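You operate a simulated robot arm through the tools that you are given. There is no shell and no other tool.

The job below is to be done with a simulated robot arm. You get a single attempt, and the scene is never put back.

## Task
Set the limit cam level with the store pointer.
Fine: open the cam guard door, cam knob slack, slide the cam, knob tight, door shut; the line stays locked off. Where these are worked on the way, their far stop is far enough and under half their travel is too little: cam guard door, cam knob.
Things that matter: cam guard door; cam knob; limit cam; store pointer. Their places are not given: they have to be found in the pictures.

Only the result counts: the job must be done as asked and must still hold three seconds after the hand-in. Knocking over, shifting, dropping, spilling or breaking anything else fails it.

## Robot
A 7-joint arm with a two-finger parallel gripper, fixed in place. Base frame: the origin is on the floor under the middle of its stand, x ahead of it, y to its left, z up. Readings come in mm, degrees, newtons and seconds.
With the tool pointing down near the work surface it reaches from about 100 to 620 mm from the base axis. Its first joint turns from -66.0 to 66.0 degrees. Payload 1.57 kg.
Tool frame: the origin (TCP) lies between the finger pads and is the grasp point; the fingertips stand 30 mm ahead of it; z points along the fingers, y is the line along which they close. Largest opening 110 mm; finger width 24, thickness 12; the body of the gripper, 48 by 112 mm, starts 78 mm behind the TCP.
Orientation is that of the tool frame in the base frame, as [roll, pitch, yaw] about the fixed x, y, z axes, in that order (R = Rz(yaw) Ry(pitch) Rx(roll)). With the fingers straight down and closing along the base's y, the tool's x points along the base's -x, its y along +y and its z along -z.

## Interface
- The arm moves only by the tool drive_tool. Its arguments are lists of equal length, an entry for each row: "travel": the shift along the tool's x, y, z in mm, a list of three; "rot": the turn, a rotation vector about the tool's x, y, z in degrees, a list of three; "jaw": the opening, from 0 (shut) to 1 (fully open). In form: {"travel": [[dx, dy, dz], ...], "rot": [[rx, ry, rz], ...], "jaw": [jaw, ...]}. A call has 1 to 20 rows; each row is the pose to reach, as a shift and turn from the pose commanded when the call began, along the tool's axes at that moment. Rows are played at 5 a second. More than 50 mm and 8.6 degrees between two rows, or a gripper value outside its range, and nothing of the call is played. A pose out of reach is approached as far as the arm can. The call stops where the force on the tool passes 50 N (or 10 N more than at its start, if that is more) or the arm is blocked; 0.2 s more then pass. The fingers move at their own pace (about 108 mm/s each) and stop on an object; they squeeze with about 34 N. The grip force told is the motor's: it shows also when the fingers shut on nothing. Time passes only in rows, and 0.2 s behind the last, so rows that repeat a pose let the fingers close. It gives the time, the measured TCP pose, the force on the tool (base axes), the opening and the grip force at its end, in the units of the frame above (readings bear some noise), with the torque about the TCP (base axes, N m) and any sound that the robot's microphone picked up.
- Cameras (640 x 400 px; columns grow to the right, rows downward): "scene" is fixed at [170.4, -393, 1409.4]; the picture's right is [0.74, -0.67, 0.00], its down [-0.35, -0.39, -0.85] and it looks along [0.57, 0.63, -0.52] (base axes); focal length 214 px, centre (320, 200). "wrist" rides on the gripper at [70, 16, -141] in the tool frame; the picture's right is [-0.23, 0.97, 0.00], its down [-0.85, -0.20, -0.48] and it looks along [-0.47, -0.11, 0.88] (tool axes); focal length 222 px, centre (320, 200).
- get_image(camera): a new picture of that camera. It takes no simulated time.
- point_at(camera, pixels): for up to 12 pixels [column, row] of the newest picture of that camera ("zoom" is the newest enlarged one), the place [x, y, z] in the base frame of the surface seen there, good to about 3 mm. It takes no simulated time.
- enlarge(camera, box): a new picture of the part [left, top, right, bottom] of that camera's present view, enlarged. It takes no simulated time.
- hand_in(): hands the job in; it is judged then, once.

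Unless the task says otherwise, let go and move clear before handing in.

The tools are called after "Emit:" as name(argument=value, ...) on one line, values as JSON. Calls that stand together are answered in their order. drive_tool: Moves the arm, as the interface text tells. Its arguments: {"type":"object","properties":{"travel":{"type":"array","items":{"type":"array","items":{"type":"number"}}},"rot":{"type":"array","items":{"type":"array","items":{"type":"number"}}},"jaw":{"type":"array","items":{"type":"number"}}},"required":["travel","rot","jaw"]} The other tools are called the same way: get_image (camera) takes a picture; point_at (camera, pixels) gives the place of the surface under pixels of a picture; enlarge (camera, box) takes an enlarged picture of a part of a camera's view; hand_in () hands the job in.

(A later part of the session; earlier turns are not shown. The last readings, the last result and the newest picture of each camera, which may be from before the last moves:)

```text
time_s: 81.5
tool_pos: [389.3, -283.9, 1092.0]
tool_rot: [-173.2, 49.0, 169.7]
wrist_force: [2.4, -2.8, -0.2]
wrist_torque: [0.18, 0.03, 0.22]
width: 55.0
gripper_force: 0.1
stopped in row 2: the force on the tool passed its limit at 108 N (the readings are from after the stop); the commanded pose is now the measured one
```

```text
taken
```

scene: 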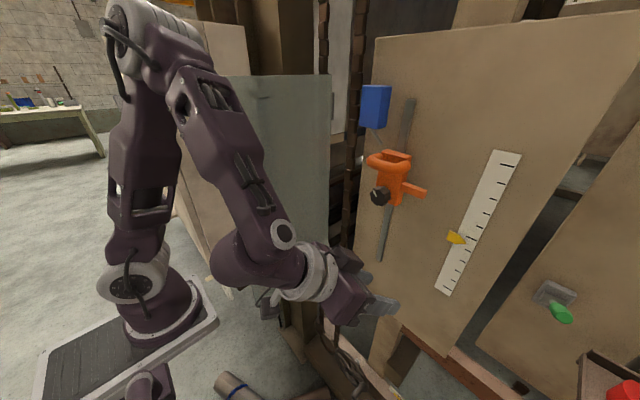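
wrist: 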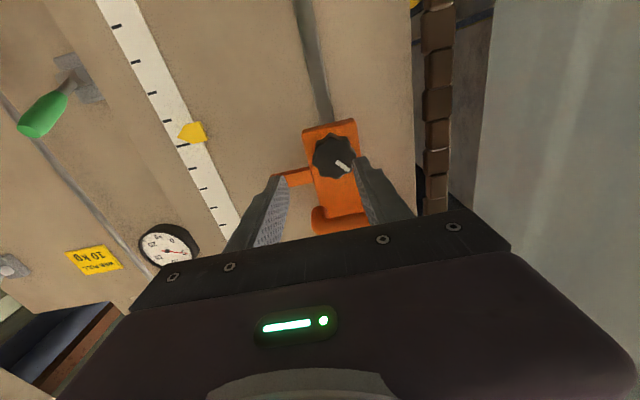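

The stop shows a 108 N spike but the force is near zero now, so it was likely a fast joint swing rather than lasting contact. I'll hold still, then check the state before moving on slowly.

Emit:
drive_tool(travel=[[0, 0, 0], [0, 0, 0], [0, 0, 0]], rot=[[0, 0, 0], [0, 0, 0], [0, 0, 0]], jaw=[0.5, 0.5, 0.5])

Emit:
get_image(camera="wrist")

Emit:
get_image(camera="scene")

Emit:
point_at(camera="scene", pixels=[[110, 20], [150, 30], [200, 100], [250, 180], [280, 235], [240, 260], [320, 90], [246, 95], [310, 265], [265, 295]])

```text
time_s: 82.2
tool_pos: [389.3, -283.2, 1092.3]
tool_rot: [-173.1, 49.2, 169.9]
wrist_force: [0.6, -0.1, 0.2]
wrist_torque: [-0.02, 0.0, 0.0]
width: 54.9
gripper_force: 0.1
```

```text
taken
```

wrist: 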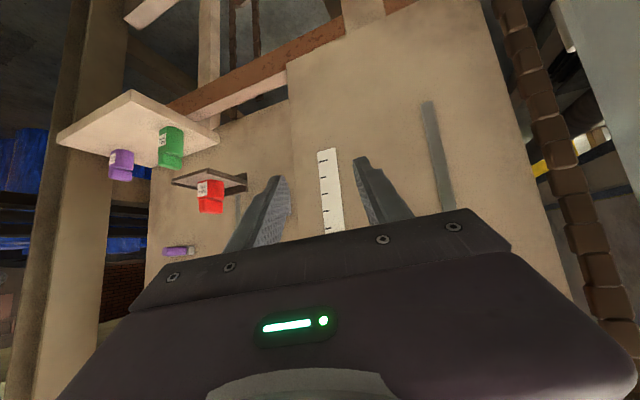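

```text
taken
```

scene: 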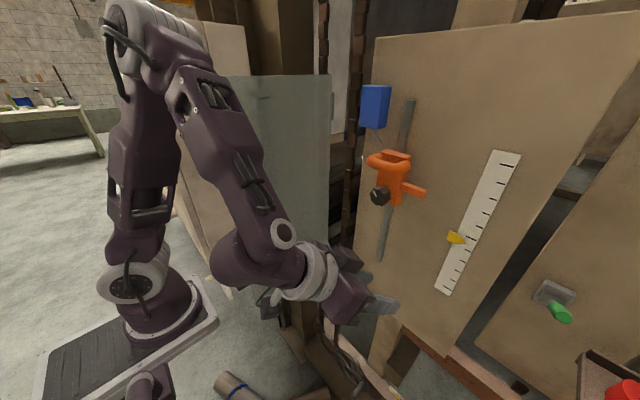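

```text
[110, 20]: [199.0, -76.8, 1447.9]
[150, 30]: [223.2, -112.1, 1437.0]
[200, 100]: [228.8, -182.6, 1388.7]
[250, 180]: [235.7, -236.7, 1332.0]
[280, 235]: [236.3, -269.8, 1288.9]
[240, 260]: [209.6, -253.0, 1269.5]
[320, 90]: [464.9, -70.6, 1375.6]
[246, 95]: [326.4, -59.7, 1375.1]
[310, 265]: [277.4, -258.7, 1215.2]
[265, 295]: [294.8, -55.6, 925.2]
```

The arm is stable at (389,−283,1092) in a natural elbow-up posture with no contact. I'll move up and left gently to face the knob again with a 40° tilt.

Emit:
drive_tool(travel=[[-11, 9, -11], [-22, 18, -22], [-32, 28, -34], [-43, 37, -45], [-54, 46, -56], [-65, 55, -67], [-76, 64, -78], [-86.5, 73.6, -89.5]], rot=[[-1.8, -0.1, -0.8], [-3.6, -0.3, -1.6], [-5.5, -0.4, -2.4], [-7.3, -0.6, -3.2], [-9.1, -0.7, -4], [-11, -0.9, -4.9], [-12.8, -1, -5.7], [-14.6, -1.2, -6.5]], jaw=[0.5, 0.5, 0.5, 0.5, 0.5, 0.5, 0.5, 0.5])

Emit:
get_image(camera="scene")

Emit:
get_image(camera="wrist")

```text
time_s: 84.0
tool_pos: [401.8, -199.7, 1210.3]
tool_rot: [179.8, 49.9, 179.9]
wrist_force: [0.3, 0.2, 1.0]
wrist_torque: [-0.01, -0.04, -0.03]
width: 55.0
gripper_force: 0.0
```

```text
taken
```

scene: 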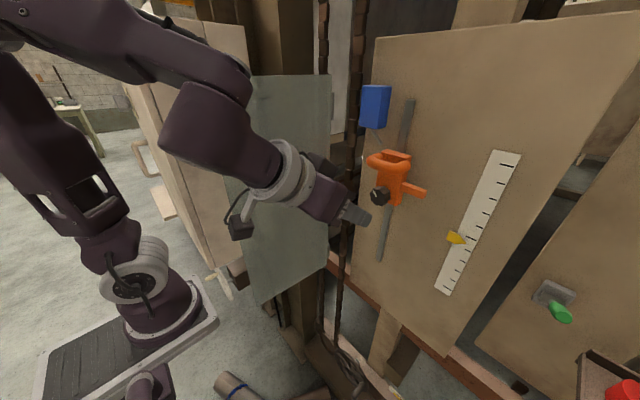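

```text
taken
```

wrist: 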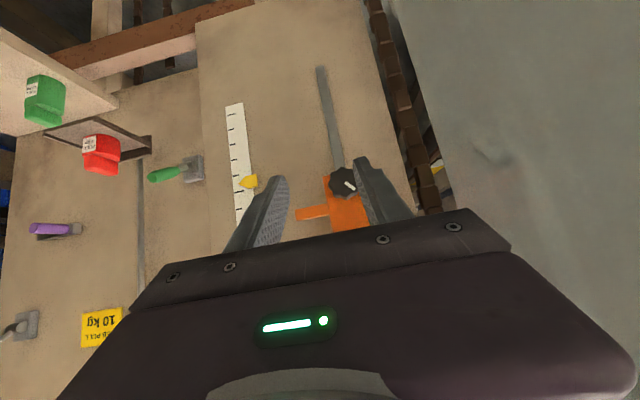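

I'm back in a good posture at (402,−200,1210). I'll set the tilt to 29° at the pre-grip point in front of the knob and measure the cam again.

Emit:
drive_tool(travel=[[-6, 5, 14], [-12, 10, 28], [-18, 15, 42], [-24, 20, 56], [-25, 20, 58]], rot=[[0, -2.8, 0], [0, -5.5, 0], [0, -8.3, 0], [0, -11, 0], [0, -11, 0]], jaw=[0.45, 0.45, 0.45, 0.45, 0.45])

Emit:
get_image(camera="wrist")

Emit:
enlarge(camera="wrist", box=[170, 110, 390, 250])

Emit:
get_image(camera="scene")

```text
time_s: 85.2
tool_pos: [461.1, -181.5, 1189.3]
tool_rot: [179.8, 61.1, -180.0]
wrist_force: [0.4, 0.5, -0.7]
wrist_torque: [-0.01, 0.0, 0.01]
width: 49.5
gripper_force: 0.0
```

```text
taken
```

wrist: 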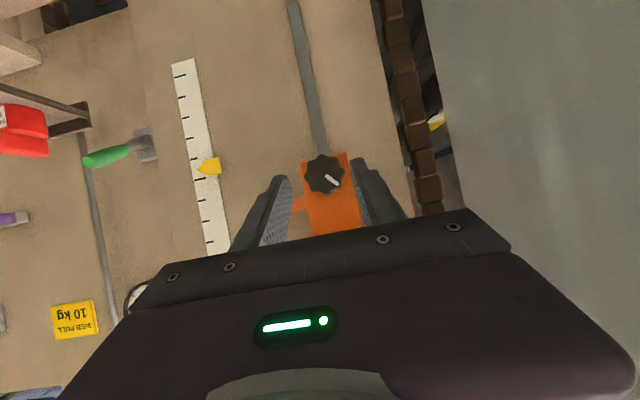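

```text
2.86 times, centred on (280, 180) of wrist
```

zoom: 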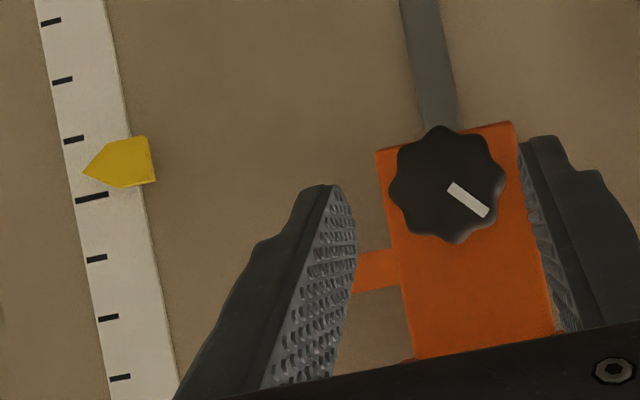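

```text
taken
```

scene: 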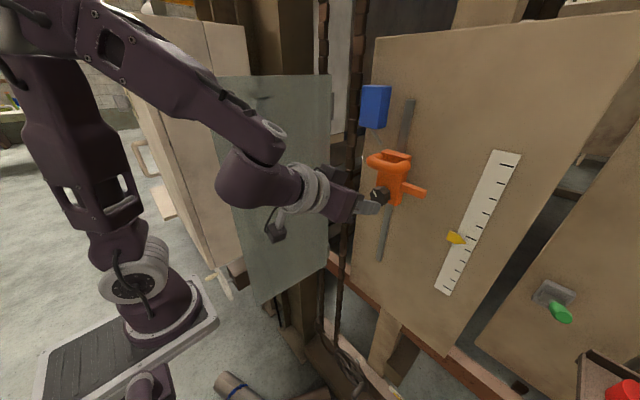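

The mark is now about 54° left in this view, against 45° right at the start, so the knob has turned about 99°. I'll measure the knob, the cam arm and the pointer here before gripping to slide.

Emit:
point_at(camera="zoom", pixels=[[447, 185], [392, 190], [504, 180], [440, 130], [455, 240], [375, 258], [378, 290], [365, 275], [86, 171], [92, 171], [120, 140], [118, 186]])

```text
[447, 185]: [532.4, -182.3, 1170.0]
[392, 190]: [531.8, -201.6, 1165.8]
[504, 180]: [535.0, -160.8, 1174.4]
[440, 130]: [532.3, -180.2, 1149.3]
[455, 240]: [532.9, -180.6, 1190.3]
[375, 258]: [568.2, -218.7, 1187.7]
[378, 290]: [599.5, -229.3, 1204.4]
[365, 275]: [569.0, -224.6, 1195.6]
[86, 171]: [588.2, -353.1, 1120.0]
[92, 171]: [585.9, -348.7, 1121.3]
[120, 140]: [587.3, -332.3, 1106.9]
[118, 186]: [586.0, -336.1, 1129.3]
```

The knob is at (533,−181,1170), the cam arm's centre is about z≈1194.5, and the pointer tip is z≈1120, so the cam must come down about 74 mm. I'll move onto the knob and grip it level.

Emit:
drive_tool(travel=[[-12, 0.2, 15], [-24.5, 0.4, 32], [-24.5, 0.5, 48], [-24.5, 0.5, 62], [-24.5, 0.5, 62], [-24.5, 0.5, 62], [-24.5, 0.5, 62]], rot=[[0, 0, 0], [0, 0, 0], [0, 0, 0], [0, 0, 0], [0, 0, 0], [0, 0, 0], [0, 0, 0]], jaw=[0.5, 0.5, 0.5, 0.5, 0.3, 0, 0])

Emit:
get_image(camera="wrist")

```text
time_s: 86.8
tool_pos: [526.4, -179.5, 1182.0]
tool_rot: [179.8, 61.0, 179.9]
wrist_force: [-1.3, 0.7, -1.5]
wrist_torque: [0.01, 0.19, -0.53]
width: 41.3
gripper_force: 45.5
```

```text
taken
```

wrist: 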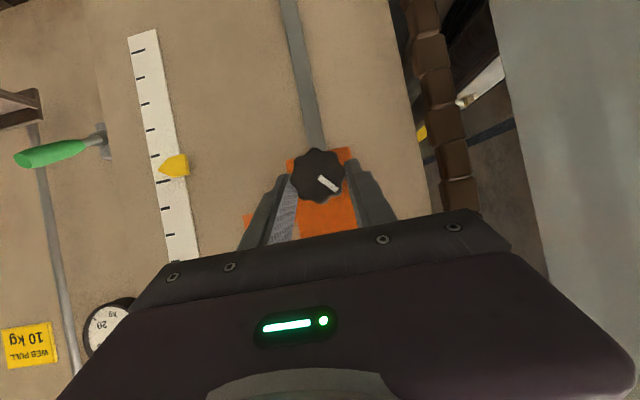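

The grip is clean, with forces under 2 N. I'll try another 10° counter-clockwise in this grip to see whether the knob is at its far stop.

Emit:
drive_tool(travel=[[0, 0.5, 0], [0, 1, 0], [0, 1.5, 0], [0, 2, 0]], rot=[[1.2, 0, -2.2], [2.4, 0, -4.4], [3.6, 0, -6.6], [4.8, 0, -8.8]], jaw=[0, 0, 0, 0])

Emit:
get_image(camera="wrist")

```text
time_s: 87.8
tool_pos: [526.3, -178.4, 1182.3]
tool_rot: [-159.9, 59.6, -162.3]
wrist_force: [9.7, -5.2, -0.8]
wrist_torque: [0.37, -0.15, 0.22]
width: 41.0
gripper_force: 45.0
```

```text
taken
```

wrist: 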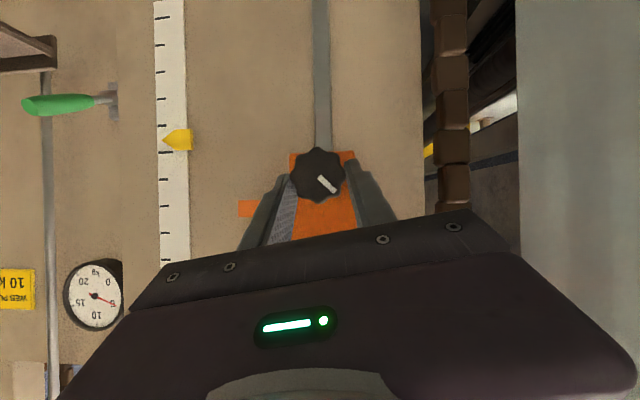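

The mark stayed fixed in the world while the gripper turned, at 0.37 N·m, so the knob is at its far stop and fully slack. I'll turn the gripper back level and then start sliding the cam down.

Emit:
drive_tool(travel=[[0, -1, 0], [0, -2, 0]], rot=[[-2.4, 0, 4.4], [-4.8, 0, 8.8]], jaw=[0, 0])

Emit:
drive_tool(travel=[[4.4, 0, 2.4], [8.8, 0, 4.8], [13.1, 0, 7.2], [17.5, 0, 9.7], [21.9, 0, 12.1], [26.3, 0, 14.5], [30.6, 0, 16.9], [35, 0, 19.3]], rot=[[0, 0, 0], [0, 0, 0], [0, 0, 0], [0, 0, 0], [0, 0, 0], [0, 0, 0], [0, 0, 0], [0, 0, 0]], jaw=[0, 0, 0, 0, 0, 0, 0, 0])

Emit:
get_image(camera="wrist")

Emit:
get_image(camera="scene")

```text
time_s: 88.5
tool_pos: [526.1, -180.3, 1182.3]
tool_rot: [179.8, 61.0, 179.9]
wrist_force: [-4.8, -0.4, -0.9]
wrist_torque: [0.0, -0.61, 0.48]
width: 41.2
gripper_force: 45.5
```

```text
time_s: 90.2
tool_pos: [524.8, -181.3, 1144.2]
tool_rot: [179.9, 61.1, 179.9]
wrist_force: [-8.0, -0.6, -0.2]
wrist_torque: [0.02, 0.21, 0.19]
width: 41.3
gripper_force: 44.8
```

```text
taken
```

wrist: 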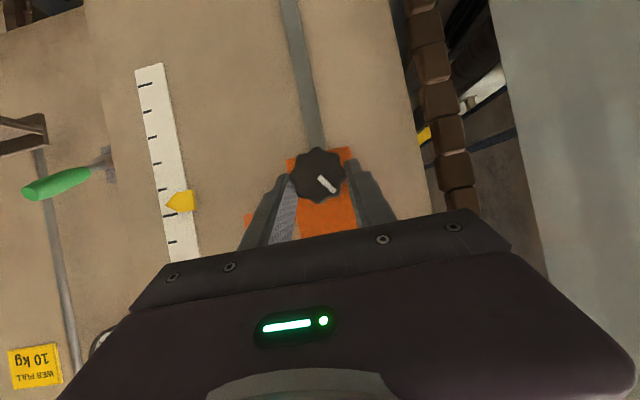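

```text
taken
```

scene: 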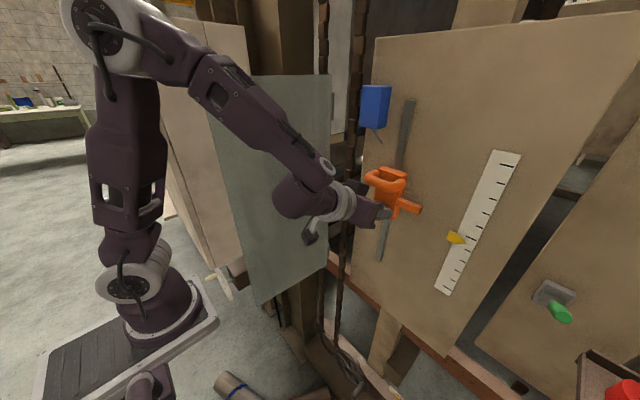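

The cam slides freely with almost no force, and the TCP is at z=1144. I'll go down another 35 mm.

Emit:
drive_tool(travel=[[4.4, 0, 2.4], [8.8, 0, 4.8], [13.1, 0, 7.2], [17.5, 0, 9.7], [21.9, 0, 12.1], [26.3, 0, 14.5], [30.6, 0, 16.9]], rot=[[0, 0, 0], [0, 0, 0], [0, 0, 0], [0, 0, 0], [0, 0, 0], [0, 0, 0], [0, 0, 0]], jaw=[0, 0, 0, 0, 0, 0, 0])

Emit:
get_image(camera="wrist")

Emit:
enlarge(camera="scene", box=[370, 180, 480, 260])

```text
time_s: 91.8
tool_pos: [526.8, -180.8, 1110.2]
tool_rot: [179.8, 61.1, 179.9]
wrist_force: [1.3, -2.2, -0.5]
wrist_torque: [-0.04, -0.62, -0.07]
width: 41.1
gripper_force: 45.0
```

```text
taken
```

wrist: 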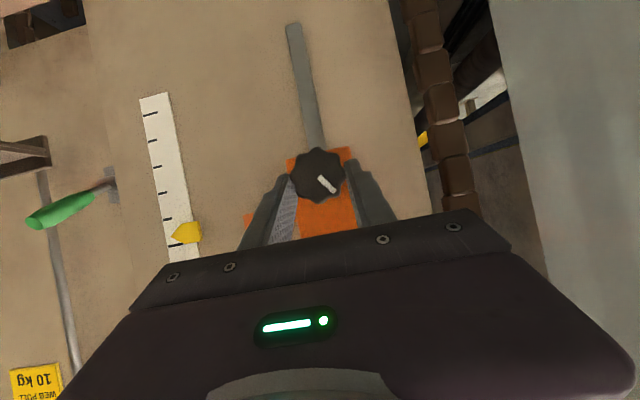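

```text
5.00 times, centred on (425, 220) of scene
```

zoom: 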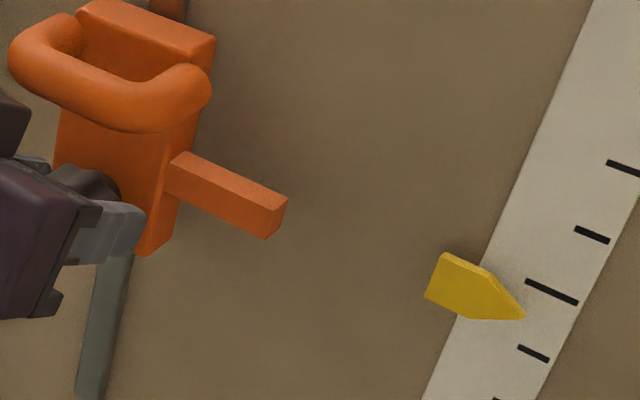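

The cam is nearly level with the pointer. I'll measure the arm's top and bottom edges and the pointer tip in this zoom.

Emit:
point_at(camera="zoom", pixels=[[222, 203], [225, 190], [217, 217], [255, 217], [258, 203], [252, 231], [522, 314], [510, 310], [443, 260], [430, 294], [468, 316], [488, 275]])

```text
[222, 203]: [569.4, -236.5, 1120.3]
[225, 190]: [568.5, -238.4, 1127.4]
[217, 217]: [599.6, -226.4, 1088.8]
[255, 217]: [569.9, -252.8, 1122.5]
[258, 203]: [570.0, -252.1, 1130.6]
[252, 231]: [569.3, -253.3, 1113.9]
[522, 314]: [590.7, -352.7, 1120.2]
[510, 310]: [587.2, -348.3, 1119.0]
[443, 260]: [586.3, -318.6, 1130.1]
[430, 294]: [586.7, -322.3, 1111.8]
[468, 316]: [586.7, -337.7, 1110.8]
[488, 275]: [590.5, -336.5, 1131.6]
```

The arm's centre is at about z≈1122 against the pointer tip at about 1120. I'll lower by 2.2 mm more and measure again.

Emit:
drive_tool(travel=[[1, 0, 0.55], [1.9, 0, 1.06], [1.9, 0, 1.06]], rot=[[0, 0, 0], [0, 0, 0], [0, 0, 0]], jaw=[0, 0, 0])

Emit:
enlarge(camera="scene", box=[395, 195, 475, 255])

```text
time_s: 92.7
tool_pos: [526.3, -180.3, 1107.9]
tool_rot: [180.0, 61.2, 179.9]
wrist_force: [10.1, -4.2, 0.4]
wrist_torque: [-0.05, -1.12, 0.46]
width: 41.0
gripper_force: 44.8
```

```text
6.67 times, centred on (435, 225) of scene
```

zoom: 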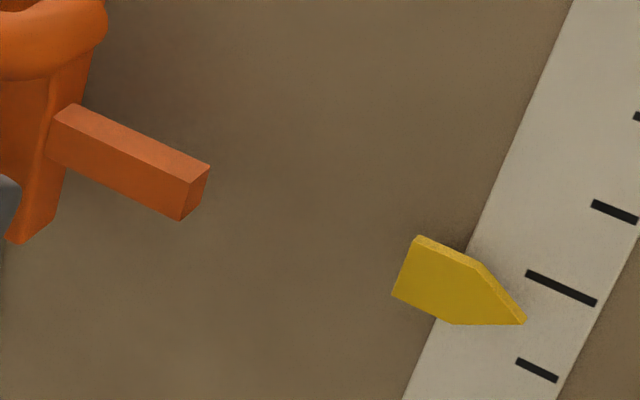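

Emit:
point_at(camera="zoom", pixels=[[60, 125], [120, 150], [115, 178], [118, 164], [185, 187], [178, 217], [181, 202], [150, 188], [520, 320], [505, 310], [398, 265], [440, 316]])

Emit:
point_at(camera="zoom", pixels=[[150, 170], [145, 203], [90, 138], [85, 165], [412, 242], [394, 294], [478, 268], [463, 322], [450, 290], [515, 318], [470, 290], [430, 270]])

```text
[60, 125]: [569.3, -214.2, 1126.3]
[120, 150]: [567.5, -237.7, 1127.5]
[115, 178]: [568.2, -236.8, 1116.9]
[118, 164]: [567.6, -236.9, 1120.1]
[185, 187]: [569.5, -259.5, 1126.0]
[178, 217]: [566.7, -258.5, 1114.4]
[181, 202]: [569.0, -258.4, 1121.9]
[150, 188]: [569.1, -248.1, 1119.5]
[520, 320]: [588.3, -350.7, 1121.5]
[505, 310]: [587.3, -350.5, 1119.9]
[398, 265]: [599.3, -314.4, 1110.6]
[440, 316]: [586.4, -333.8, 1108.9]
```

```text
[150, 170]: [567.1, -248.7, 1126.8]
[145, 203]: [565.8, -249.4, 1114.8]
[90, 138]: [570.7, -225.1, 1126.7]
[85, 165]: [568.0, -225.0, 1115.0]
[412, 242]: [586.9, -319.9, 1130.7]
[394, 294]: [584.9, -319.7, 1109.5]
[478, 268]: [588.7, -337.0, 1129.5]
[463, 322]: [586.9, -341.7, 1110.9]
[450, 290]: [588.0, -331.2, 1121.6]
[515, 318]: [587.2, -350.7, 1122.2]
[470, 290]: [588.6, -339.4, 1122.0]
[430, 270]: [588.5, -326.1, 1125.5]
```

The arm's face is at about 1115.3–1126.8 (centre ≈1121) and the pointer is centred at about 1120.5, so they are level within about 1 mm. I'll now tighten by turning clockwise about the knob axis, 25° to start.

Emit:
drive_tool(travel=[[0.04, -0.87, 0.02], [0.13, -1.74, 0.07], [0.3, -2.59, 0.16], [0.53, -3.42, 0.29], [0.82, -4.23, 0.45]], rot=[[-2.4, 0, 4.4], [-4.8, 0, 8.75], [-7.2, 0, 13.1], [-9.7, 0, 17.5], [-12.1, 0, 21.9]], jaw=[0, 0, 0, 0, 0])

Emit:
get_image(camera="wrist")

Emit:
get_image(camera="scene")

```text
time_s: 93.8
tool_pos: [524.9, -186.4, 1105.1]
tool_rot: [136.1, 52.3, 142.4]
wrist_force: [-12.3, -23.5, -1.9]
wrist_torque: [-0.31, 0.91, 0.24]
width: 41.0
gripper_force: 45.0
```

```text
taken
```

wrist: 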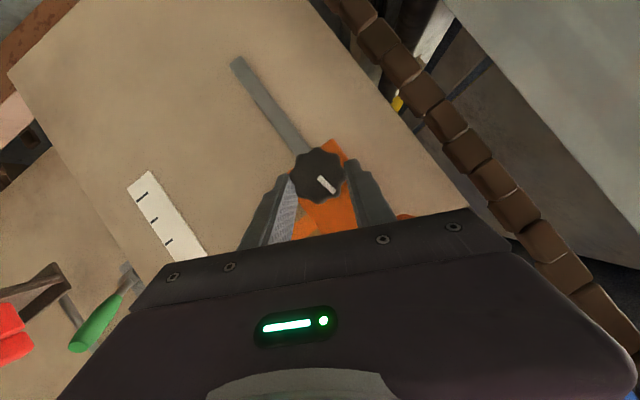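

```text
taken
```

scene: 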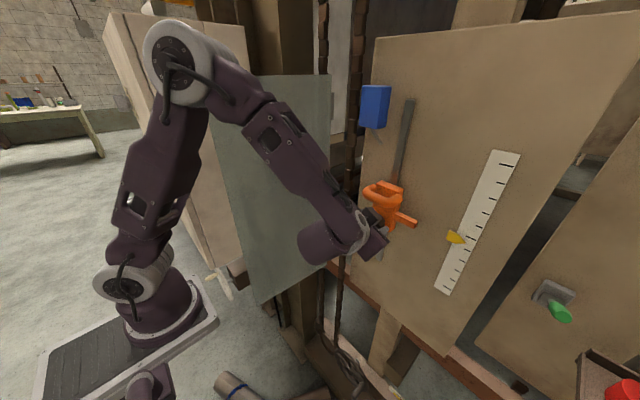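

The knob followed the gripper for 25° clockwise, with a side force of about −24 N on y. I'll shift 3 mm right to relieve it and continue by rolling about the tool axis.

Emit:
drive_tool(travel=[[-0.5, -1.4, -0.3], [-1.1, -2.7, -0.6], [-1.1, -2.7, -0.6], [-1.1, -2.7, -0.6], [-1.1, -2.7, -0.6], [-1.1, -2.7, -0.6], [-1.1, -2.7, -0.6]], rot=[[0, 0, 0], [0, 0, 5], [0, 0, 10], [0, 0, 15], [0, 0, 20], [0, 0, 25], [0, 0, 30]], jaw=[0, 0, 0, 0, 0, 0, 0])

Emit:
get_image(camera="wrist")

Emit:
enlarge(camera="wrist", box=[220, 90, 440, 240])

```text
time_s: 95.5
tool_pos: [528.2, -186.3, 1105.2]
tool_rot: [119.9, 28.3, 118.6]
wrist_force: [-1.4, -6.3, -2.0]
wrist_torque: [-0.11, -0.19, 1.38]
width: 44.4
gripper_force: 45.0
```

```text
taken
```

wrist: 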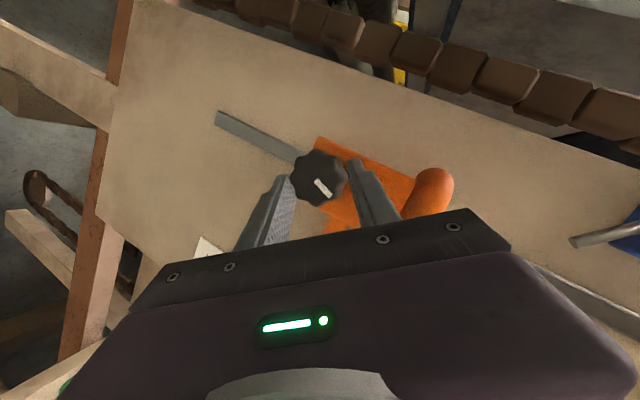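

```text
2.67 times, centred on (330, 165) of wrist
```

zoom: 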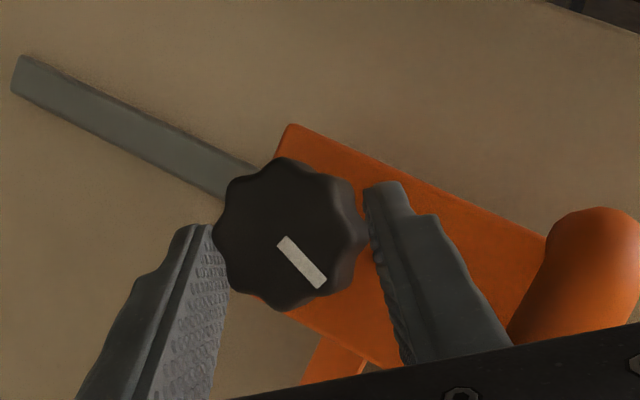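

The knob followed a further 30° with low forces. I'll roll 15° more in this grip.

Emit:
drive_tool(travel=[[0, 0, 0], [0, 0, 0], [0, 0, 0]], rot=[[0, 0, 5], [0, 0, 10], [0, 0, 15]], jaw=[0, 0, 0])

Emit:
enlarge(camera="wrist", box=[220, 90, 440, 240])

Emit:
enlarge(camera="scene", box=[395, 195, 475, 255])

```text
time_s: 96.2
tool_pos: [524.1, -185.4, 1104.6]
tool_rot: [117.0, 14.9, 111.0]
wrist_force: [-28.5, 11.1, -1.4]
wrist_torque: [-0.15, -1.01, 2.12]
width: 45.6
gripper_force: 45.4
```

```text
2.67 times, centred on (330, 165) of wrist
```

zoom: 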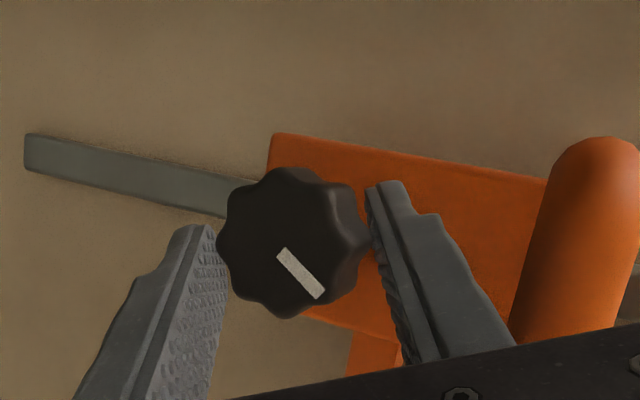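

```text
6.67 times, centred on (435, 225) of scene
```

zoom: 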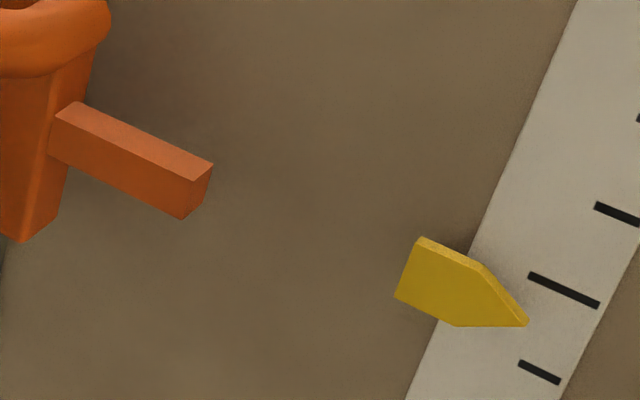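

The cam hasn't moved relative to the pointer and the knob has turned about 68° clockwise so far. I'll release, back off, and swing the gripper round for a second grip.

Emit:
drive_tool(travel=[[0, 0, 0], [0, 0, 0], [0, 0, -15], [0, 0, -35], [0, 0, -55]], rot=[[0, 0, 0], [0, 0, 0], [0, 0, 0], [0, 0, 0], [0, 0, 0]], jaw=[0.45, 0.5, 0.5, 0.5, 0.5])

Emit:
get_image(camera="wrist")

Emit:
get_image(camera="scene")

```text
time_s: 97.5
tool_pos: [479.7, -196.4, 1130.5]
tool_rot: [116.9, 15.1, 110.8]
wrist_force: [-0.4, -0.8, 1.5]
wrist_torque: [-0.02, 0.0, 0.0]
width: 55.0
gripper_force: 0.1
```

```text
taken
```

wrist: 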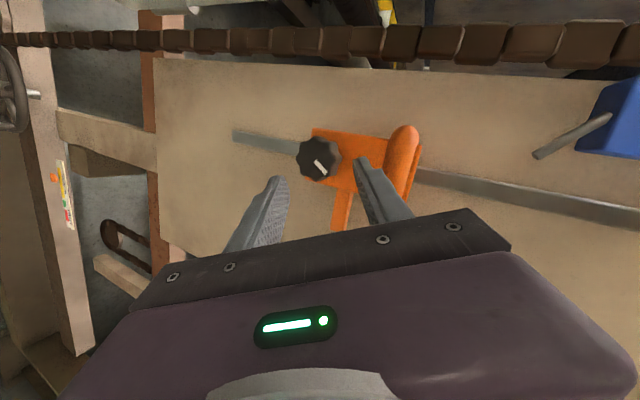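

```text
taken
```

scene: 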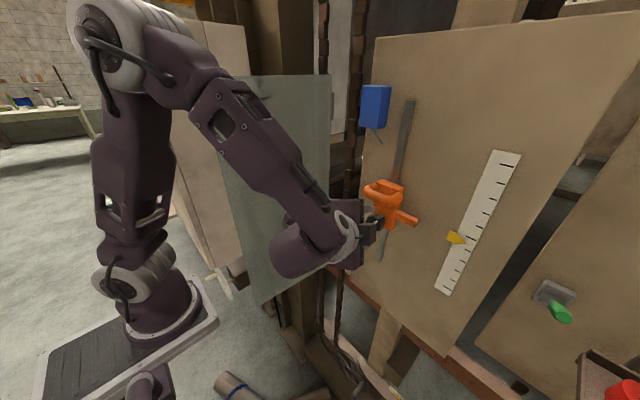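

It's clear. I'll reorient to level with a slight counter-roll at a pre-grip point a bit further back, so the fingers clear the D-handle while turning.

Emit:
drive_tool(travel=[[1, 1, -12], [3, 2, -12], [5, 3, -12], [6, 4.5, -12], [7.5, 6, -12], [9, 7, -12], [10.5, 8, -12], [12, 9, -12], [13.5, 10.5, -12], [14.9, 11.5, -11.6]], rot=[[1.3, -0.33, -8.2], [2.6, -0.66, -16.3], [3.9, -1, -24.5], [5.2, -1.3, -32.7], [6.5, -1.65, -40.9], [7.7, -2, -49], [9, -2.3, -57.2], [10.3, -2.6, -65.4], [11.6, -3, -73.5], [12.9, -3.3, -81.7]], jaw=[0.5, 0.5, 0.5, 0.5, 0.5, 0.5, 0.5, 0.5, 0.5, 0.5])

Emit:
get_image(camera="wrist")

Emit:
enlarge(camera="wrist", box=[170, 110, 390, 250])

Emit:
get_image(camera="scene")

```text
time_s: 99.7
tool_pos: [466.4, -182.9, 1140.4]
tool_rot: [-154.8, 57.4, -150.9]
wrist_force: [0.5, -0.2, 0.6]
wrist_torque: [-0.01, -0.01, 0.05]
width: 55.1
gripper_force: 0.0
```

```text
taken
```

wrist: 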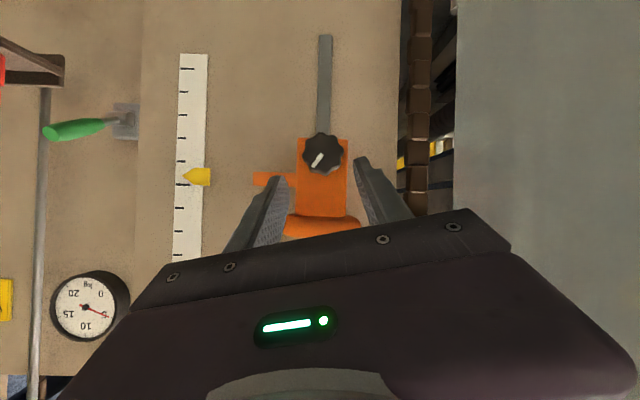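

```text
2.86 times, centred on (280, 180) of wrist
```

zoom: 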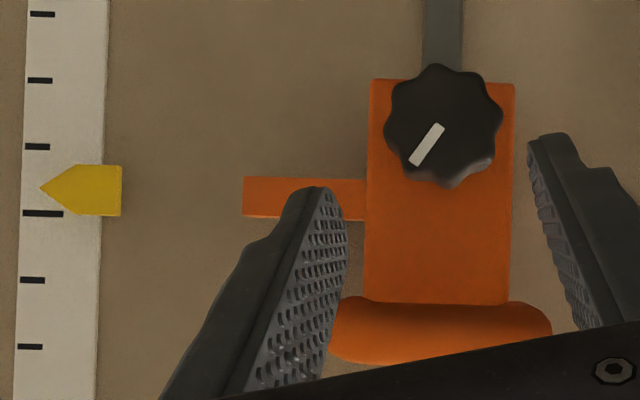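

```text
taken
```

scene: 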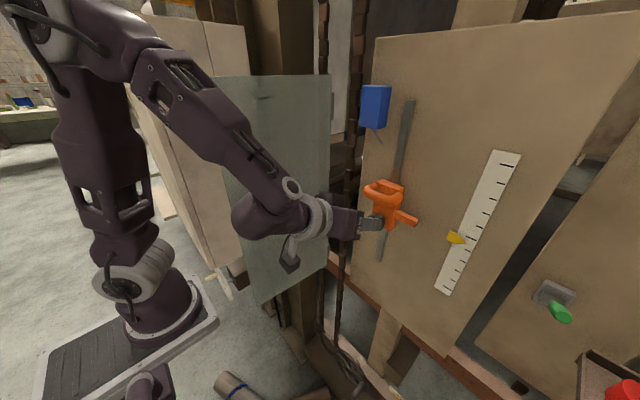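

The mark is now about 35° right of vertical (it began near 56°), so about 20° of tightening remains. I'll measure the knob, arm and pointer from this squarer view.

Emit:
point_at(camera="zoom", pixels=[[444, 124], [386, 127], [502, 122], [440, 68], [447, 183], [270, 182], [270, 215], [270, 198], [43, 188], [60, 188], [95, 168], [95, 212]])

Emit:
point_at(camera="zoom", pixels=[[250, 183], [250, 214], [285, 182], [285, 200], [255, 198], [80, 168], [80, 211], [110, 168], [110, 212], [50, 188], [262, 180], [262, 217]])

```text
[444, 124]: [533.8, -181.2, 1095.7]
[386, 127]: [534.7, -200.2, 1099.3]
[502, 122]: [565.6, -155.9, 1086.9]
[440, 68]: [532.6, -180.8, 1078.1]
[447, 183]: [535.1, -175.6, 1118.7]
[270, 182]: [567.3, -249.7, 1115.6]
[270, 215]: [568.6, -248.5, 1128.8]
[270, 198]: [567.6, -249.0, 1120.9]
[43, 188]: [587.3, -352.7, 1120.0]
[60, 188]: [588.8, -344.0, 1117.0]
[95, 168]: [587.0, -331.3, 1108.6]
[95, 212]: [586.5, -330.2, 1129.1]
```

```text
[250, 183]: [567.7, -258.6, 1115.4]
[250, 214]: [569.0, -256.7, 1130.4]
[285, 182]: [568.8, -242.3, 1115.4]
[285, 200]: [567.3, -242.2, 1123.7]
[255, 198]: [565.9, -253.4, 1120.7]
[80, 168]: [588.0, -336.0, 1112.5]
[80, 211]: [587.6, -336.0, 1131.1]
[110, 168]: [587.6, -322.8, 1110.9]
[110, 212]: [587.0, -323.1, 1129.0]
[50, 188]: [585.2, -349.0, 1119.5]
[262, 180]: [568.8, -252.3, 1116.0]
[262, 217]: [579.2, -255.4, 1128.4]
```

The arm's centre measures about 1121 and the pointer about 1120, so they are still level. I'll move onto the knob and grip for the last part of the tightening.

Emit:
drive_tool(travel=[[-0.5, 0.4, 18], [-1, 0.8, 36], [-1.4, 1.1, 54], [-1.8, 1.5, 69], [-1.8, 1.5, 69], [-1.8, 1.5, 69], [-1.8, 1.5, 69]], rot=[[0, 0, 0], [0, 0, 0], [0, 0, 0], [0, 0, 0], [0, 0, 0], [0, 0, 0], [0, 0, 0]], jaw=[0.5, 0.5, 0.5, 0.5, 0.3, 0, 0])

Emit:
get_image(camera="wrist")

```text
time_s: 101.2
tool_pos: [528.3, -178.6, 1109.2]
tool_rot: [-155.1, 57.5, -151.1]
wrist_force: [-13.8, 17.1, -2.4]
wrist_torque: [0.18, 0.53, -0.44]
width: 43.1
gripper_force: 45.0
```

```text
taken
```

wrist: 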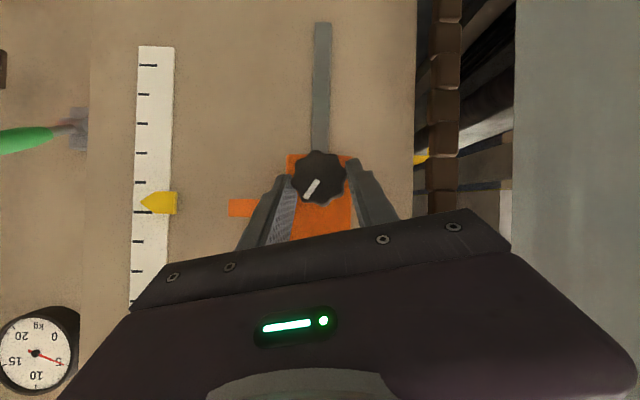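

Gripped, with the mark at about 35° right. I'll turn clockwise 25° about the knob axis and look for the tight stop.

Emit:
drive_tool(travel=[[0.3, -1, 0], [0.7, -2, 0.1], [1.15, -2.9, 0.2], [1.66, -3.8, 0.35], [2.27, -4.63, 0.55]], rot=[[-2.35, -0.63, 4.37], [-4.7, -1.27, 8.73], [-7.06, -1.9, 13.1], [-9.4, -2.5, 17.5], [-11.8, -3.2, 21.8]], jaw=[0, 0, 0, 0, 0])

Emit:
get_image(camera="wrist")

Emit:
enlarge(camera="wrist", box=[220, 90, 440, 240])

```text
time_s: 102.5
tool_pos: [528.3, -184.0, 1106.6]
tool_rot: [155.1, 61.0, 165.6]
wrist_force: [-12.3, 31.6, -2.4]
wrist_torque: [-0.64, 0.61, -0.08]
width: 44.0
gripper_force: 44.8
```

```text
taken
```

wrist: 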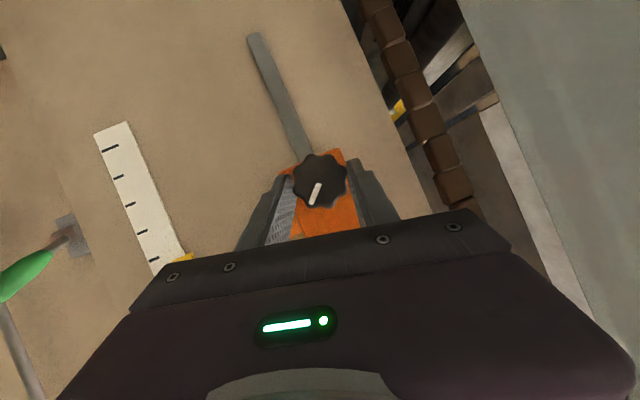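

```text
2.67 times, centred on (330, 165) of wrist
```

zoom: 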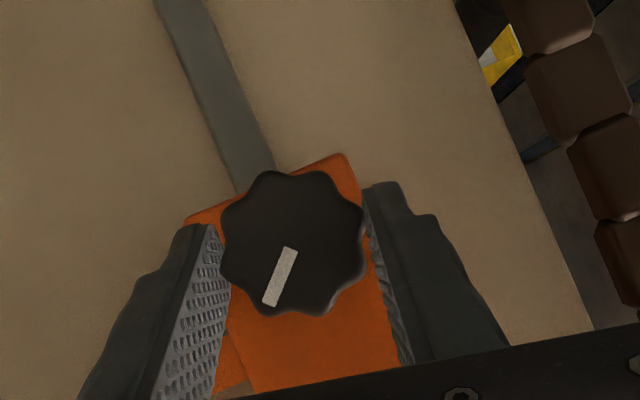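

Only about 7° of turning followed before the gripper slipped round, at −0.64 N·m, and the mark is at about 42–45° right, matching its starting position. I'll apply a little more clockwise twist to confirm it's at the tight stop.

Emit:
drive_tool(travel=[[0.3, 1, 0], [0.5, 1.5, 0], [0.7, 2, 0]], rot=[[-1.9, 0, 3.5], [-3.4, 0, 6.1], [-4.8, 0, 8.7]], jaw=[0, 0, 0])

Emit:
enlarge(camera="wrist", box=[220, 90, 440, 240])

```text
time_s: 103.2
tool_pos: [528.5, -184.1, 1107.4]
tool_rot: [138.6, 56.3, 151.5]
wrist_force: [0.3, 19.6, 0.8]
wrist_torque: [-0.51, -0.15, -0.68]
width: 43.2
gripper_force: 45.5
```

```text
2.67 times, centred on (330, 165) of wrist
```

zoom: 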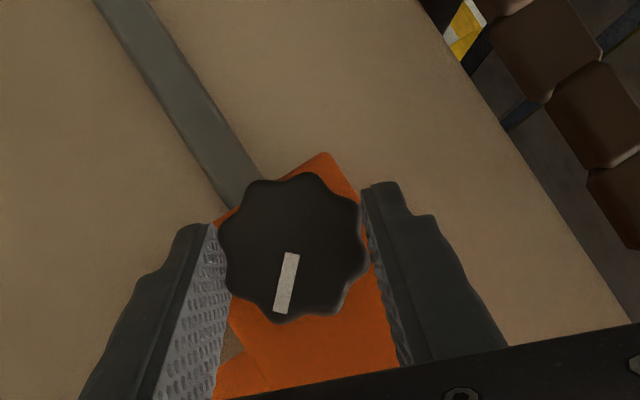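

The mark holds at about −44° relative to the rail while the gripper slips at −0.5 N·m, so the knob is tight again at its original stop. I'll release, back off and check the level.

Emit:
drive_tool(travel=[[0, 0, 0], [0, 0, 0], [0, 0, -15], [0, 0, -35], [0, 0, -55], [0, 0, -70]], rot=[[0, 0, 0], [0, 0, 0], [0, 0, 0], [0, 0, 0], [0, 0, 0], [0, 0, 0]], jaw=[0.45, 0.5, 0.5, 0.5, 0.5, 0.5])

Emit:
get_image(camera="scene")

Emit:
enlarge(camera="scene", box=[395, 195, 475, 255])

Emit:
get_image(camera="wrist")

```text
time_s: 104.7
tool_pos: [466.2, -205.0, 1134.4]
tool_rot: [138.5, 56.2, 151.5]
wrist_force: [-0.1, -0.3, 0.3]
wrist_torque: [-0.01, -0.02, 0.0]
width: 54.8
gripper_force: 0.0
```

```text
taken
```

scene: 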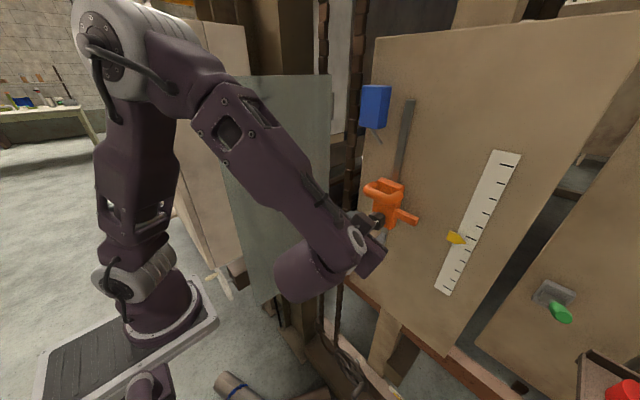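

```text
6.67 times, centred on (435, 225) of scene
```

zoom: 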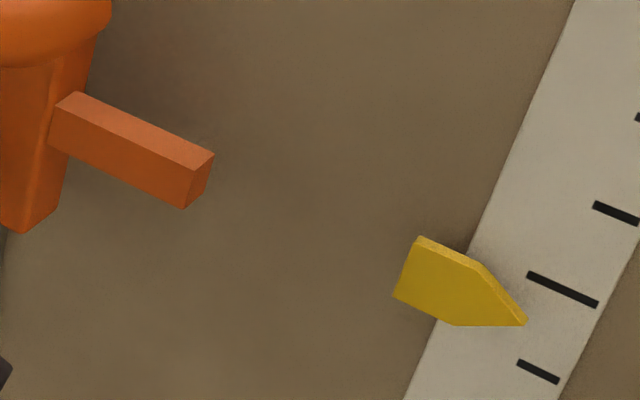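

```text
taken
```

wrist: 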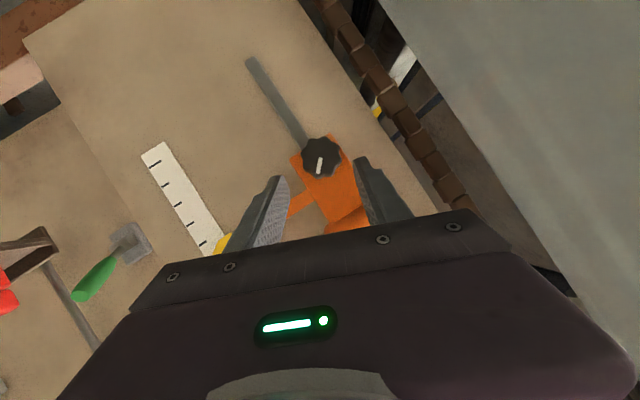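

In this zoom the arm has moved up by about 11 px against before, while the pointer stayed. I'll measure the height exactly.

Emit:
point_at(camera="zoom", pixels=[[120, 138], [115, 166], [118, 152], [185, 175], [179, 205], [182, 190], [90, 126], [86, 153], [150, 158], [145, 190], [515, 319], [450, 290]])

Emit:
point_at(camera="zoom", pixels=[[412, 242], [394, 294], [478, 268], [463, 322], [505, 312], [520, 320], [160, 180], [130, 160], [100, 147], [170, 183], [440, 316], [430, 270]])

```text
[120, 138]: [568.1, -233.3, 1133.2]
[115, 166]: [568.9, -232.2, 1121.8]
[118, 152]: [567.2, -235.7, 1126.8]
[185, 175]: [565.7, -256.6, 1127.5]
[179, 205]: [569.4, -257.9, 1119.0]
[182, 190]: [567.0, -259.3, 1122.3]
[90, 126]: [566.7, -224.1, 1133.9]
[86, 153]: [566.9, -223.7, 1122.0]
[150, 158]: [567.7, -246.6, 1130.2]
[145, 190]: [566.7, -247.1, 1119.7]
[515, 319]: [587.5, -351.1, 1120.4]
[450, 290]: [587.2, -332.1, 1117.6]
```

```text
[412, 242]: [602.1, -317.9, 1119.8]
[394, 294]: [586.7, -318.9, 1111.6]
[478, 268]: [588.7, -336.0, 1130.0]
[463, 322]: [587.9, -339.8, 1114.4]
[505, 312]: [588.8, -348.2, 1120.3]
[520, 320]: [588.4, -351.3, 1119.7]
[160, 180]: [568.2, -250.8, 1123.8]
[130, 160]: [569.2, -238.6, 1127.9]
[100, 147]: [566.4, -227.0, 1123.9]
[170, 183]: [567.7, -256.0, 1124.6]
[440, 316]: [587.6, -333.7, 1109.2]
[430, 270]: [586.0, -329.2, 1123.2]
```

The arm now sits at about z≈1126, some 5–6 mm above the pointer: the cam crept up during the second grip before it locked. I'll redo it in a single grip: loosen, slide down, retighten without letting go. First I'll set up the gripping pose.

Emit:
drive_tool(travel=[[-1.3, 1.8, 0.7], [-2.5, 3.5, 1.4], [-3.8, 5.3, 2], [-5, 7.1, 2.7]], rot=[[1.15, -0.4, 6.6], [2.3, -0.8, 13.2], [3.5, -1.2, 19.7], [4.6, -1.6, 26.3]], jaw=[0.5, 0.5, 0.5, 0.5])

Emit:
get_image(camera="wrist")

Emit:
enlarge(camera="wrist", box=[220, 90, 440, 240])

```text
time_s: 105.7
tool_pos: [471.0, -197.7, 1140.6]
tool_rot: [123.4, 36.8, 124.6]
wrist_force: [0.1, -0.2, -0.4]
wrist_torque: [0.0, -0.03, 0.0]
width: 55.0
gripper_force: 0.1
```

```text
taken
```

wrist: 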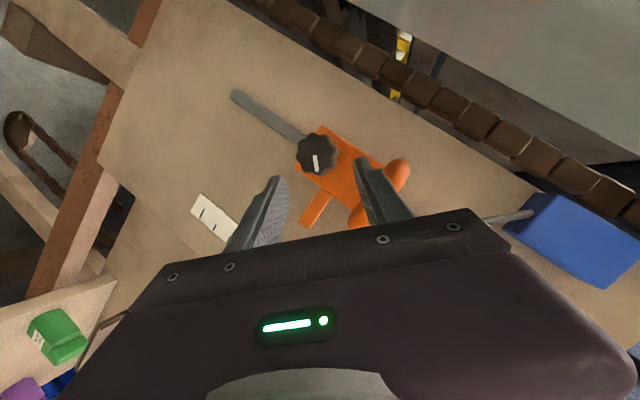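

```text
2.67 times, centred on (330, 165) of wrist
```

zoom: 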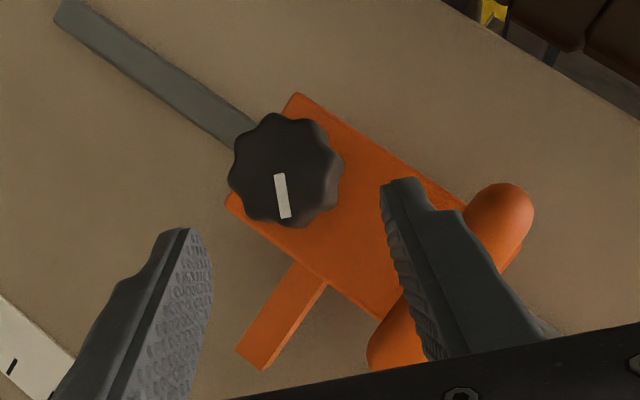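

Emit:
point_at(camera="zoom", pixels=[[285, 170], [230, 172], [340, 168], [283, 114], [287, 226], [280, 180], [250, 350], [300, 280], [265, 365], [240, 350], [325, 285], [300, 262]])

```text
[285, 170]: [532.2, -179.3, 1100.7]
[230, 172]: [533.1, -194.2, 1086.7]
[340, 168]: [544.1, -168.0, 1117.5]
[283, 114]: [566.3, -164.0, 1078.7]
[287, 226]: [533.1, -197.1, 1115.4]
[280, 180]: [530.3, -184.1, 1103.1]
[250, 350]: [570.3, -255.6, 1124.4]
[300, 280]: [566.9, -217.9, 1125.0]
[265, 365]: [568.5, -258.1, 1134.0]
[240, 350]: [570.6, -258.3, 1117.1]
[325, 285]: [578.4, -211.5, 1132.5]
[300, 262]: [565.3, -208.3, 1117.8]
```

The knob is at (533,−181,1101.5) and the arm's centre at about 1125.3, so it needs to come down about 5.3 mm. I'll move onto the knob and grip.

Emit:
drive_tool(travel=[[0, -0.3, 17], [-0.1, -0.6, 34], [-0.1, -0.9, 50], [-0.2, -1.2, 65], [-0.2, -1.2, 65], [-0.2, -1.2, 65], [-0.2, -1.2, 65]], rot=[[0, 0, 0], [0, 0, 0], [0, 0, 0], [0, 0, 0], [0, 0, 0], [0, 0, 0], [0, 0, 0]], jaw=[0.5, 0.5, 0.5, 0.5, 0.3, 0, 0])

Emit:
enlarge(camera="wrist", box=[220, 90, 440, 240])

```text
time_s: 107.2
tool_pos: [527.8, -187.3, 1111.5]
tool_rot: [123.4, 37.0, 124.6]
wrist_force: [-15.2, -12.5, -3.5]
wrist_torque: [-0.12, 0.18, 0.53]
width: 44.2
gripper_force: 45.0
```

```text
2.67 times, centred on (330, 165) of wrist
```

zoom: 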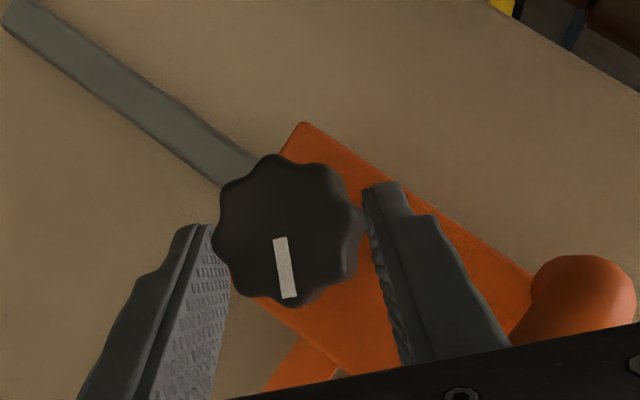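

The grip is good. Now I'll loosen about 63° counter-clockwise in this same grip, which is more than half of the knob's roughly 99° travel.

Emit:
drive_tool(travel=[[0.33, 0.87, 0], [0.71, 1.8, 0], [1.17, 2.63, 0.1], [1.69, 3.47, 0.2], [2.27, 4.23, 0.36], [2.9, 4.96, 0.55], [2.9, 4.96, 0.55], [2.9, 4.96, 0.55], [2.9, 4.96, 0.55], [2.9, 4.96, 0.55], [2.9, 4.96, 0.55], [2.9, 4.96, 0.55]], rot=[[2.27, -0.85, -4.37], [4.5, -1.7, -8.7], [6.8, -2.5, -13.1], [9.1, -3.4, -17.5], [11.4, -4.2, -21.9], [13.6, -5.1, -26.2], [13.9, -4.4, -32.2], [14.2, -3.7, -38.2], [14.5, -3, -44.2], [14.7, -2.2, -50.1], [14.9, -1.4, -56.1], [15.1, -0.8, -61]], jaw=[0, 0, 0, 0, 0, 0, 0, 0, 0, 0, 0, 0])

Emit:
get_image(camera="wrist")

Emit:
get_image(camera="scene")

Emit:
enlarge(camera="scene", box=[395, 195, 475, 255])

```text
time_s: 110.0
tool_pos: [527.4, -179.2, 1117.1]
tool_rot: [-146.9, 55.9, -143.7]
wrist_force: [-1.6, 18.4, -1.2]
wrist_torque: [0.21, -0.89, -0.58]
width: 43.0
gripper_force: 45.4
stopped in row 12: the force on the tool passed its limit at 51 N (the readings are from after the stop); the commanded pose is now the measured one
```

```text
taken
```

wrist: 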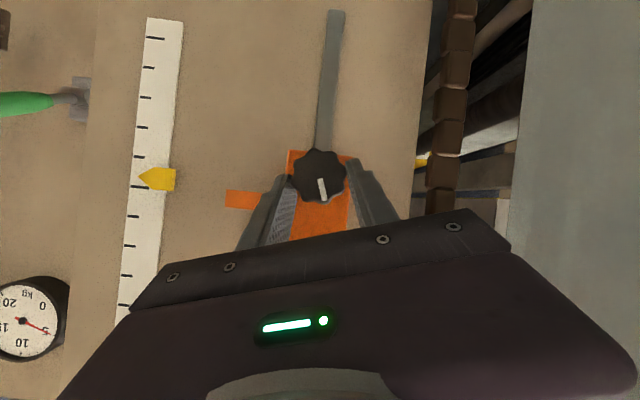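

```text
taken
```

scene: 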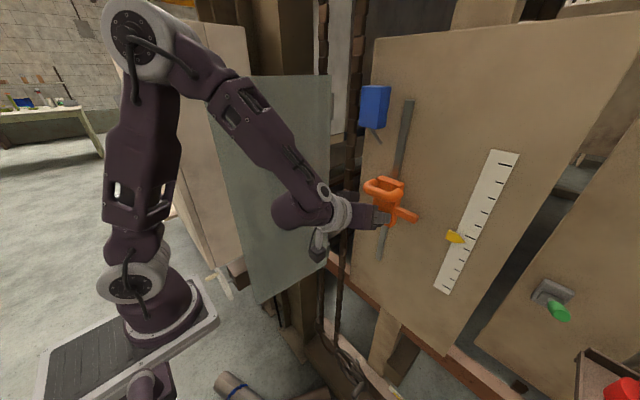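

```text
6.67 times, centred on (435, 225) of scene
```

zoom: 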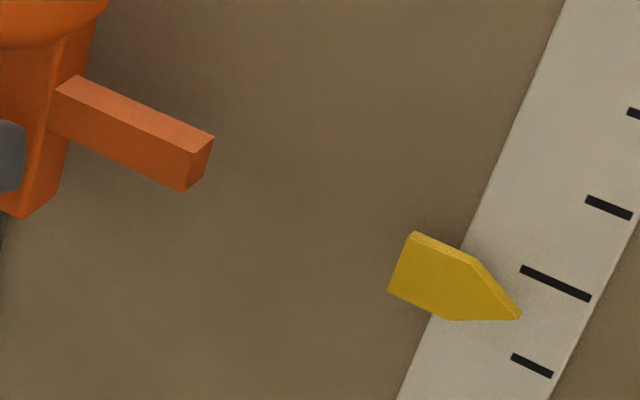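

The knob is about 68° loose now and the cam has risen further (TCP z=1117). I'll measure the arm now so I can slide it by the right amount in this same grip.

Emit:
point_at(camera="zoom", pixels=[[120, 122], [115, 150], [118, 136], [185, 157], [180, 187], [183, 172], [90, 110], [86, 137], [150, 140], [146, 172], [512, 314], [440, 280]])

Emit:
point_at(camera="wrist", pixels=[[240, 192], [240, 206], [240, 199], [230, 192], [230, 207], [230, 199], [142, 180], [150, 180], [165, 170], [165, 190], [318, 176], [325, 160]])

```text
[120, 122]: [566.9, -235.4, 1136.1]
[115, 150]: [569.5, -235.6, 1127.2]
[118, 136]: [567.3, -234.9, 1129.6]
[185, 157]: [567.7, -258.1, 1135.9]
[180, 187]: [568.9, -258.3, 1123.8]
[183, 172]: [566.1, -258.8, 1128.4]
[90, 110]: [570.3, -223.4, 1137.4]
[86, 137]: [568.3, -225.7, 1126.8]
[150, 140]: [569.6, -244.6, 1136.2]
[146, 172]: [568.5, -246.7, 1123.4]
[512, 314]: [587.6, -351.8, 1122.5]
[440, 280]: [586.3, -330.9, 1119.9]
```

```text
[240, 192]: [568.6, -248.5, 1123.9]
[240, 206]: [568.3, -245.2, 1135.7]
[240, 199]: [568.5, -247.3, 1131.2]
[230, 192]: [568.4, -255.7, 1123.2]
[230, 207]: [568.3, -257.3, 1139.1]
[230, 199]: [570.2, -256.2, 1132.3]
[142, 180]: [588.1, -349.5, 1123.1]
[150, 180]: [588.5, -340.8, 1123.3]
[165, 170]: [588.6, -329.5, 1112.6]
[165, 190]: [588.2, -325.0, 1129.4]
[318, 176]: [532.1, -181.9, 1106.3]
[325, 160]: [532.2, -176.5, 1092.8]
```

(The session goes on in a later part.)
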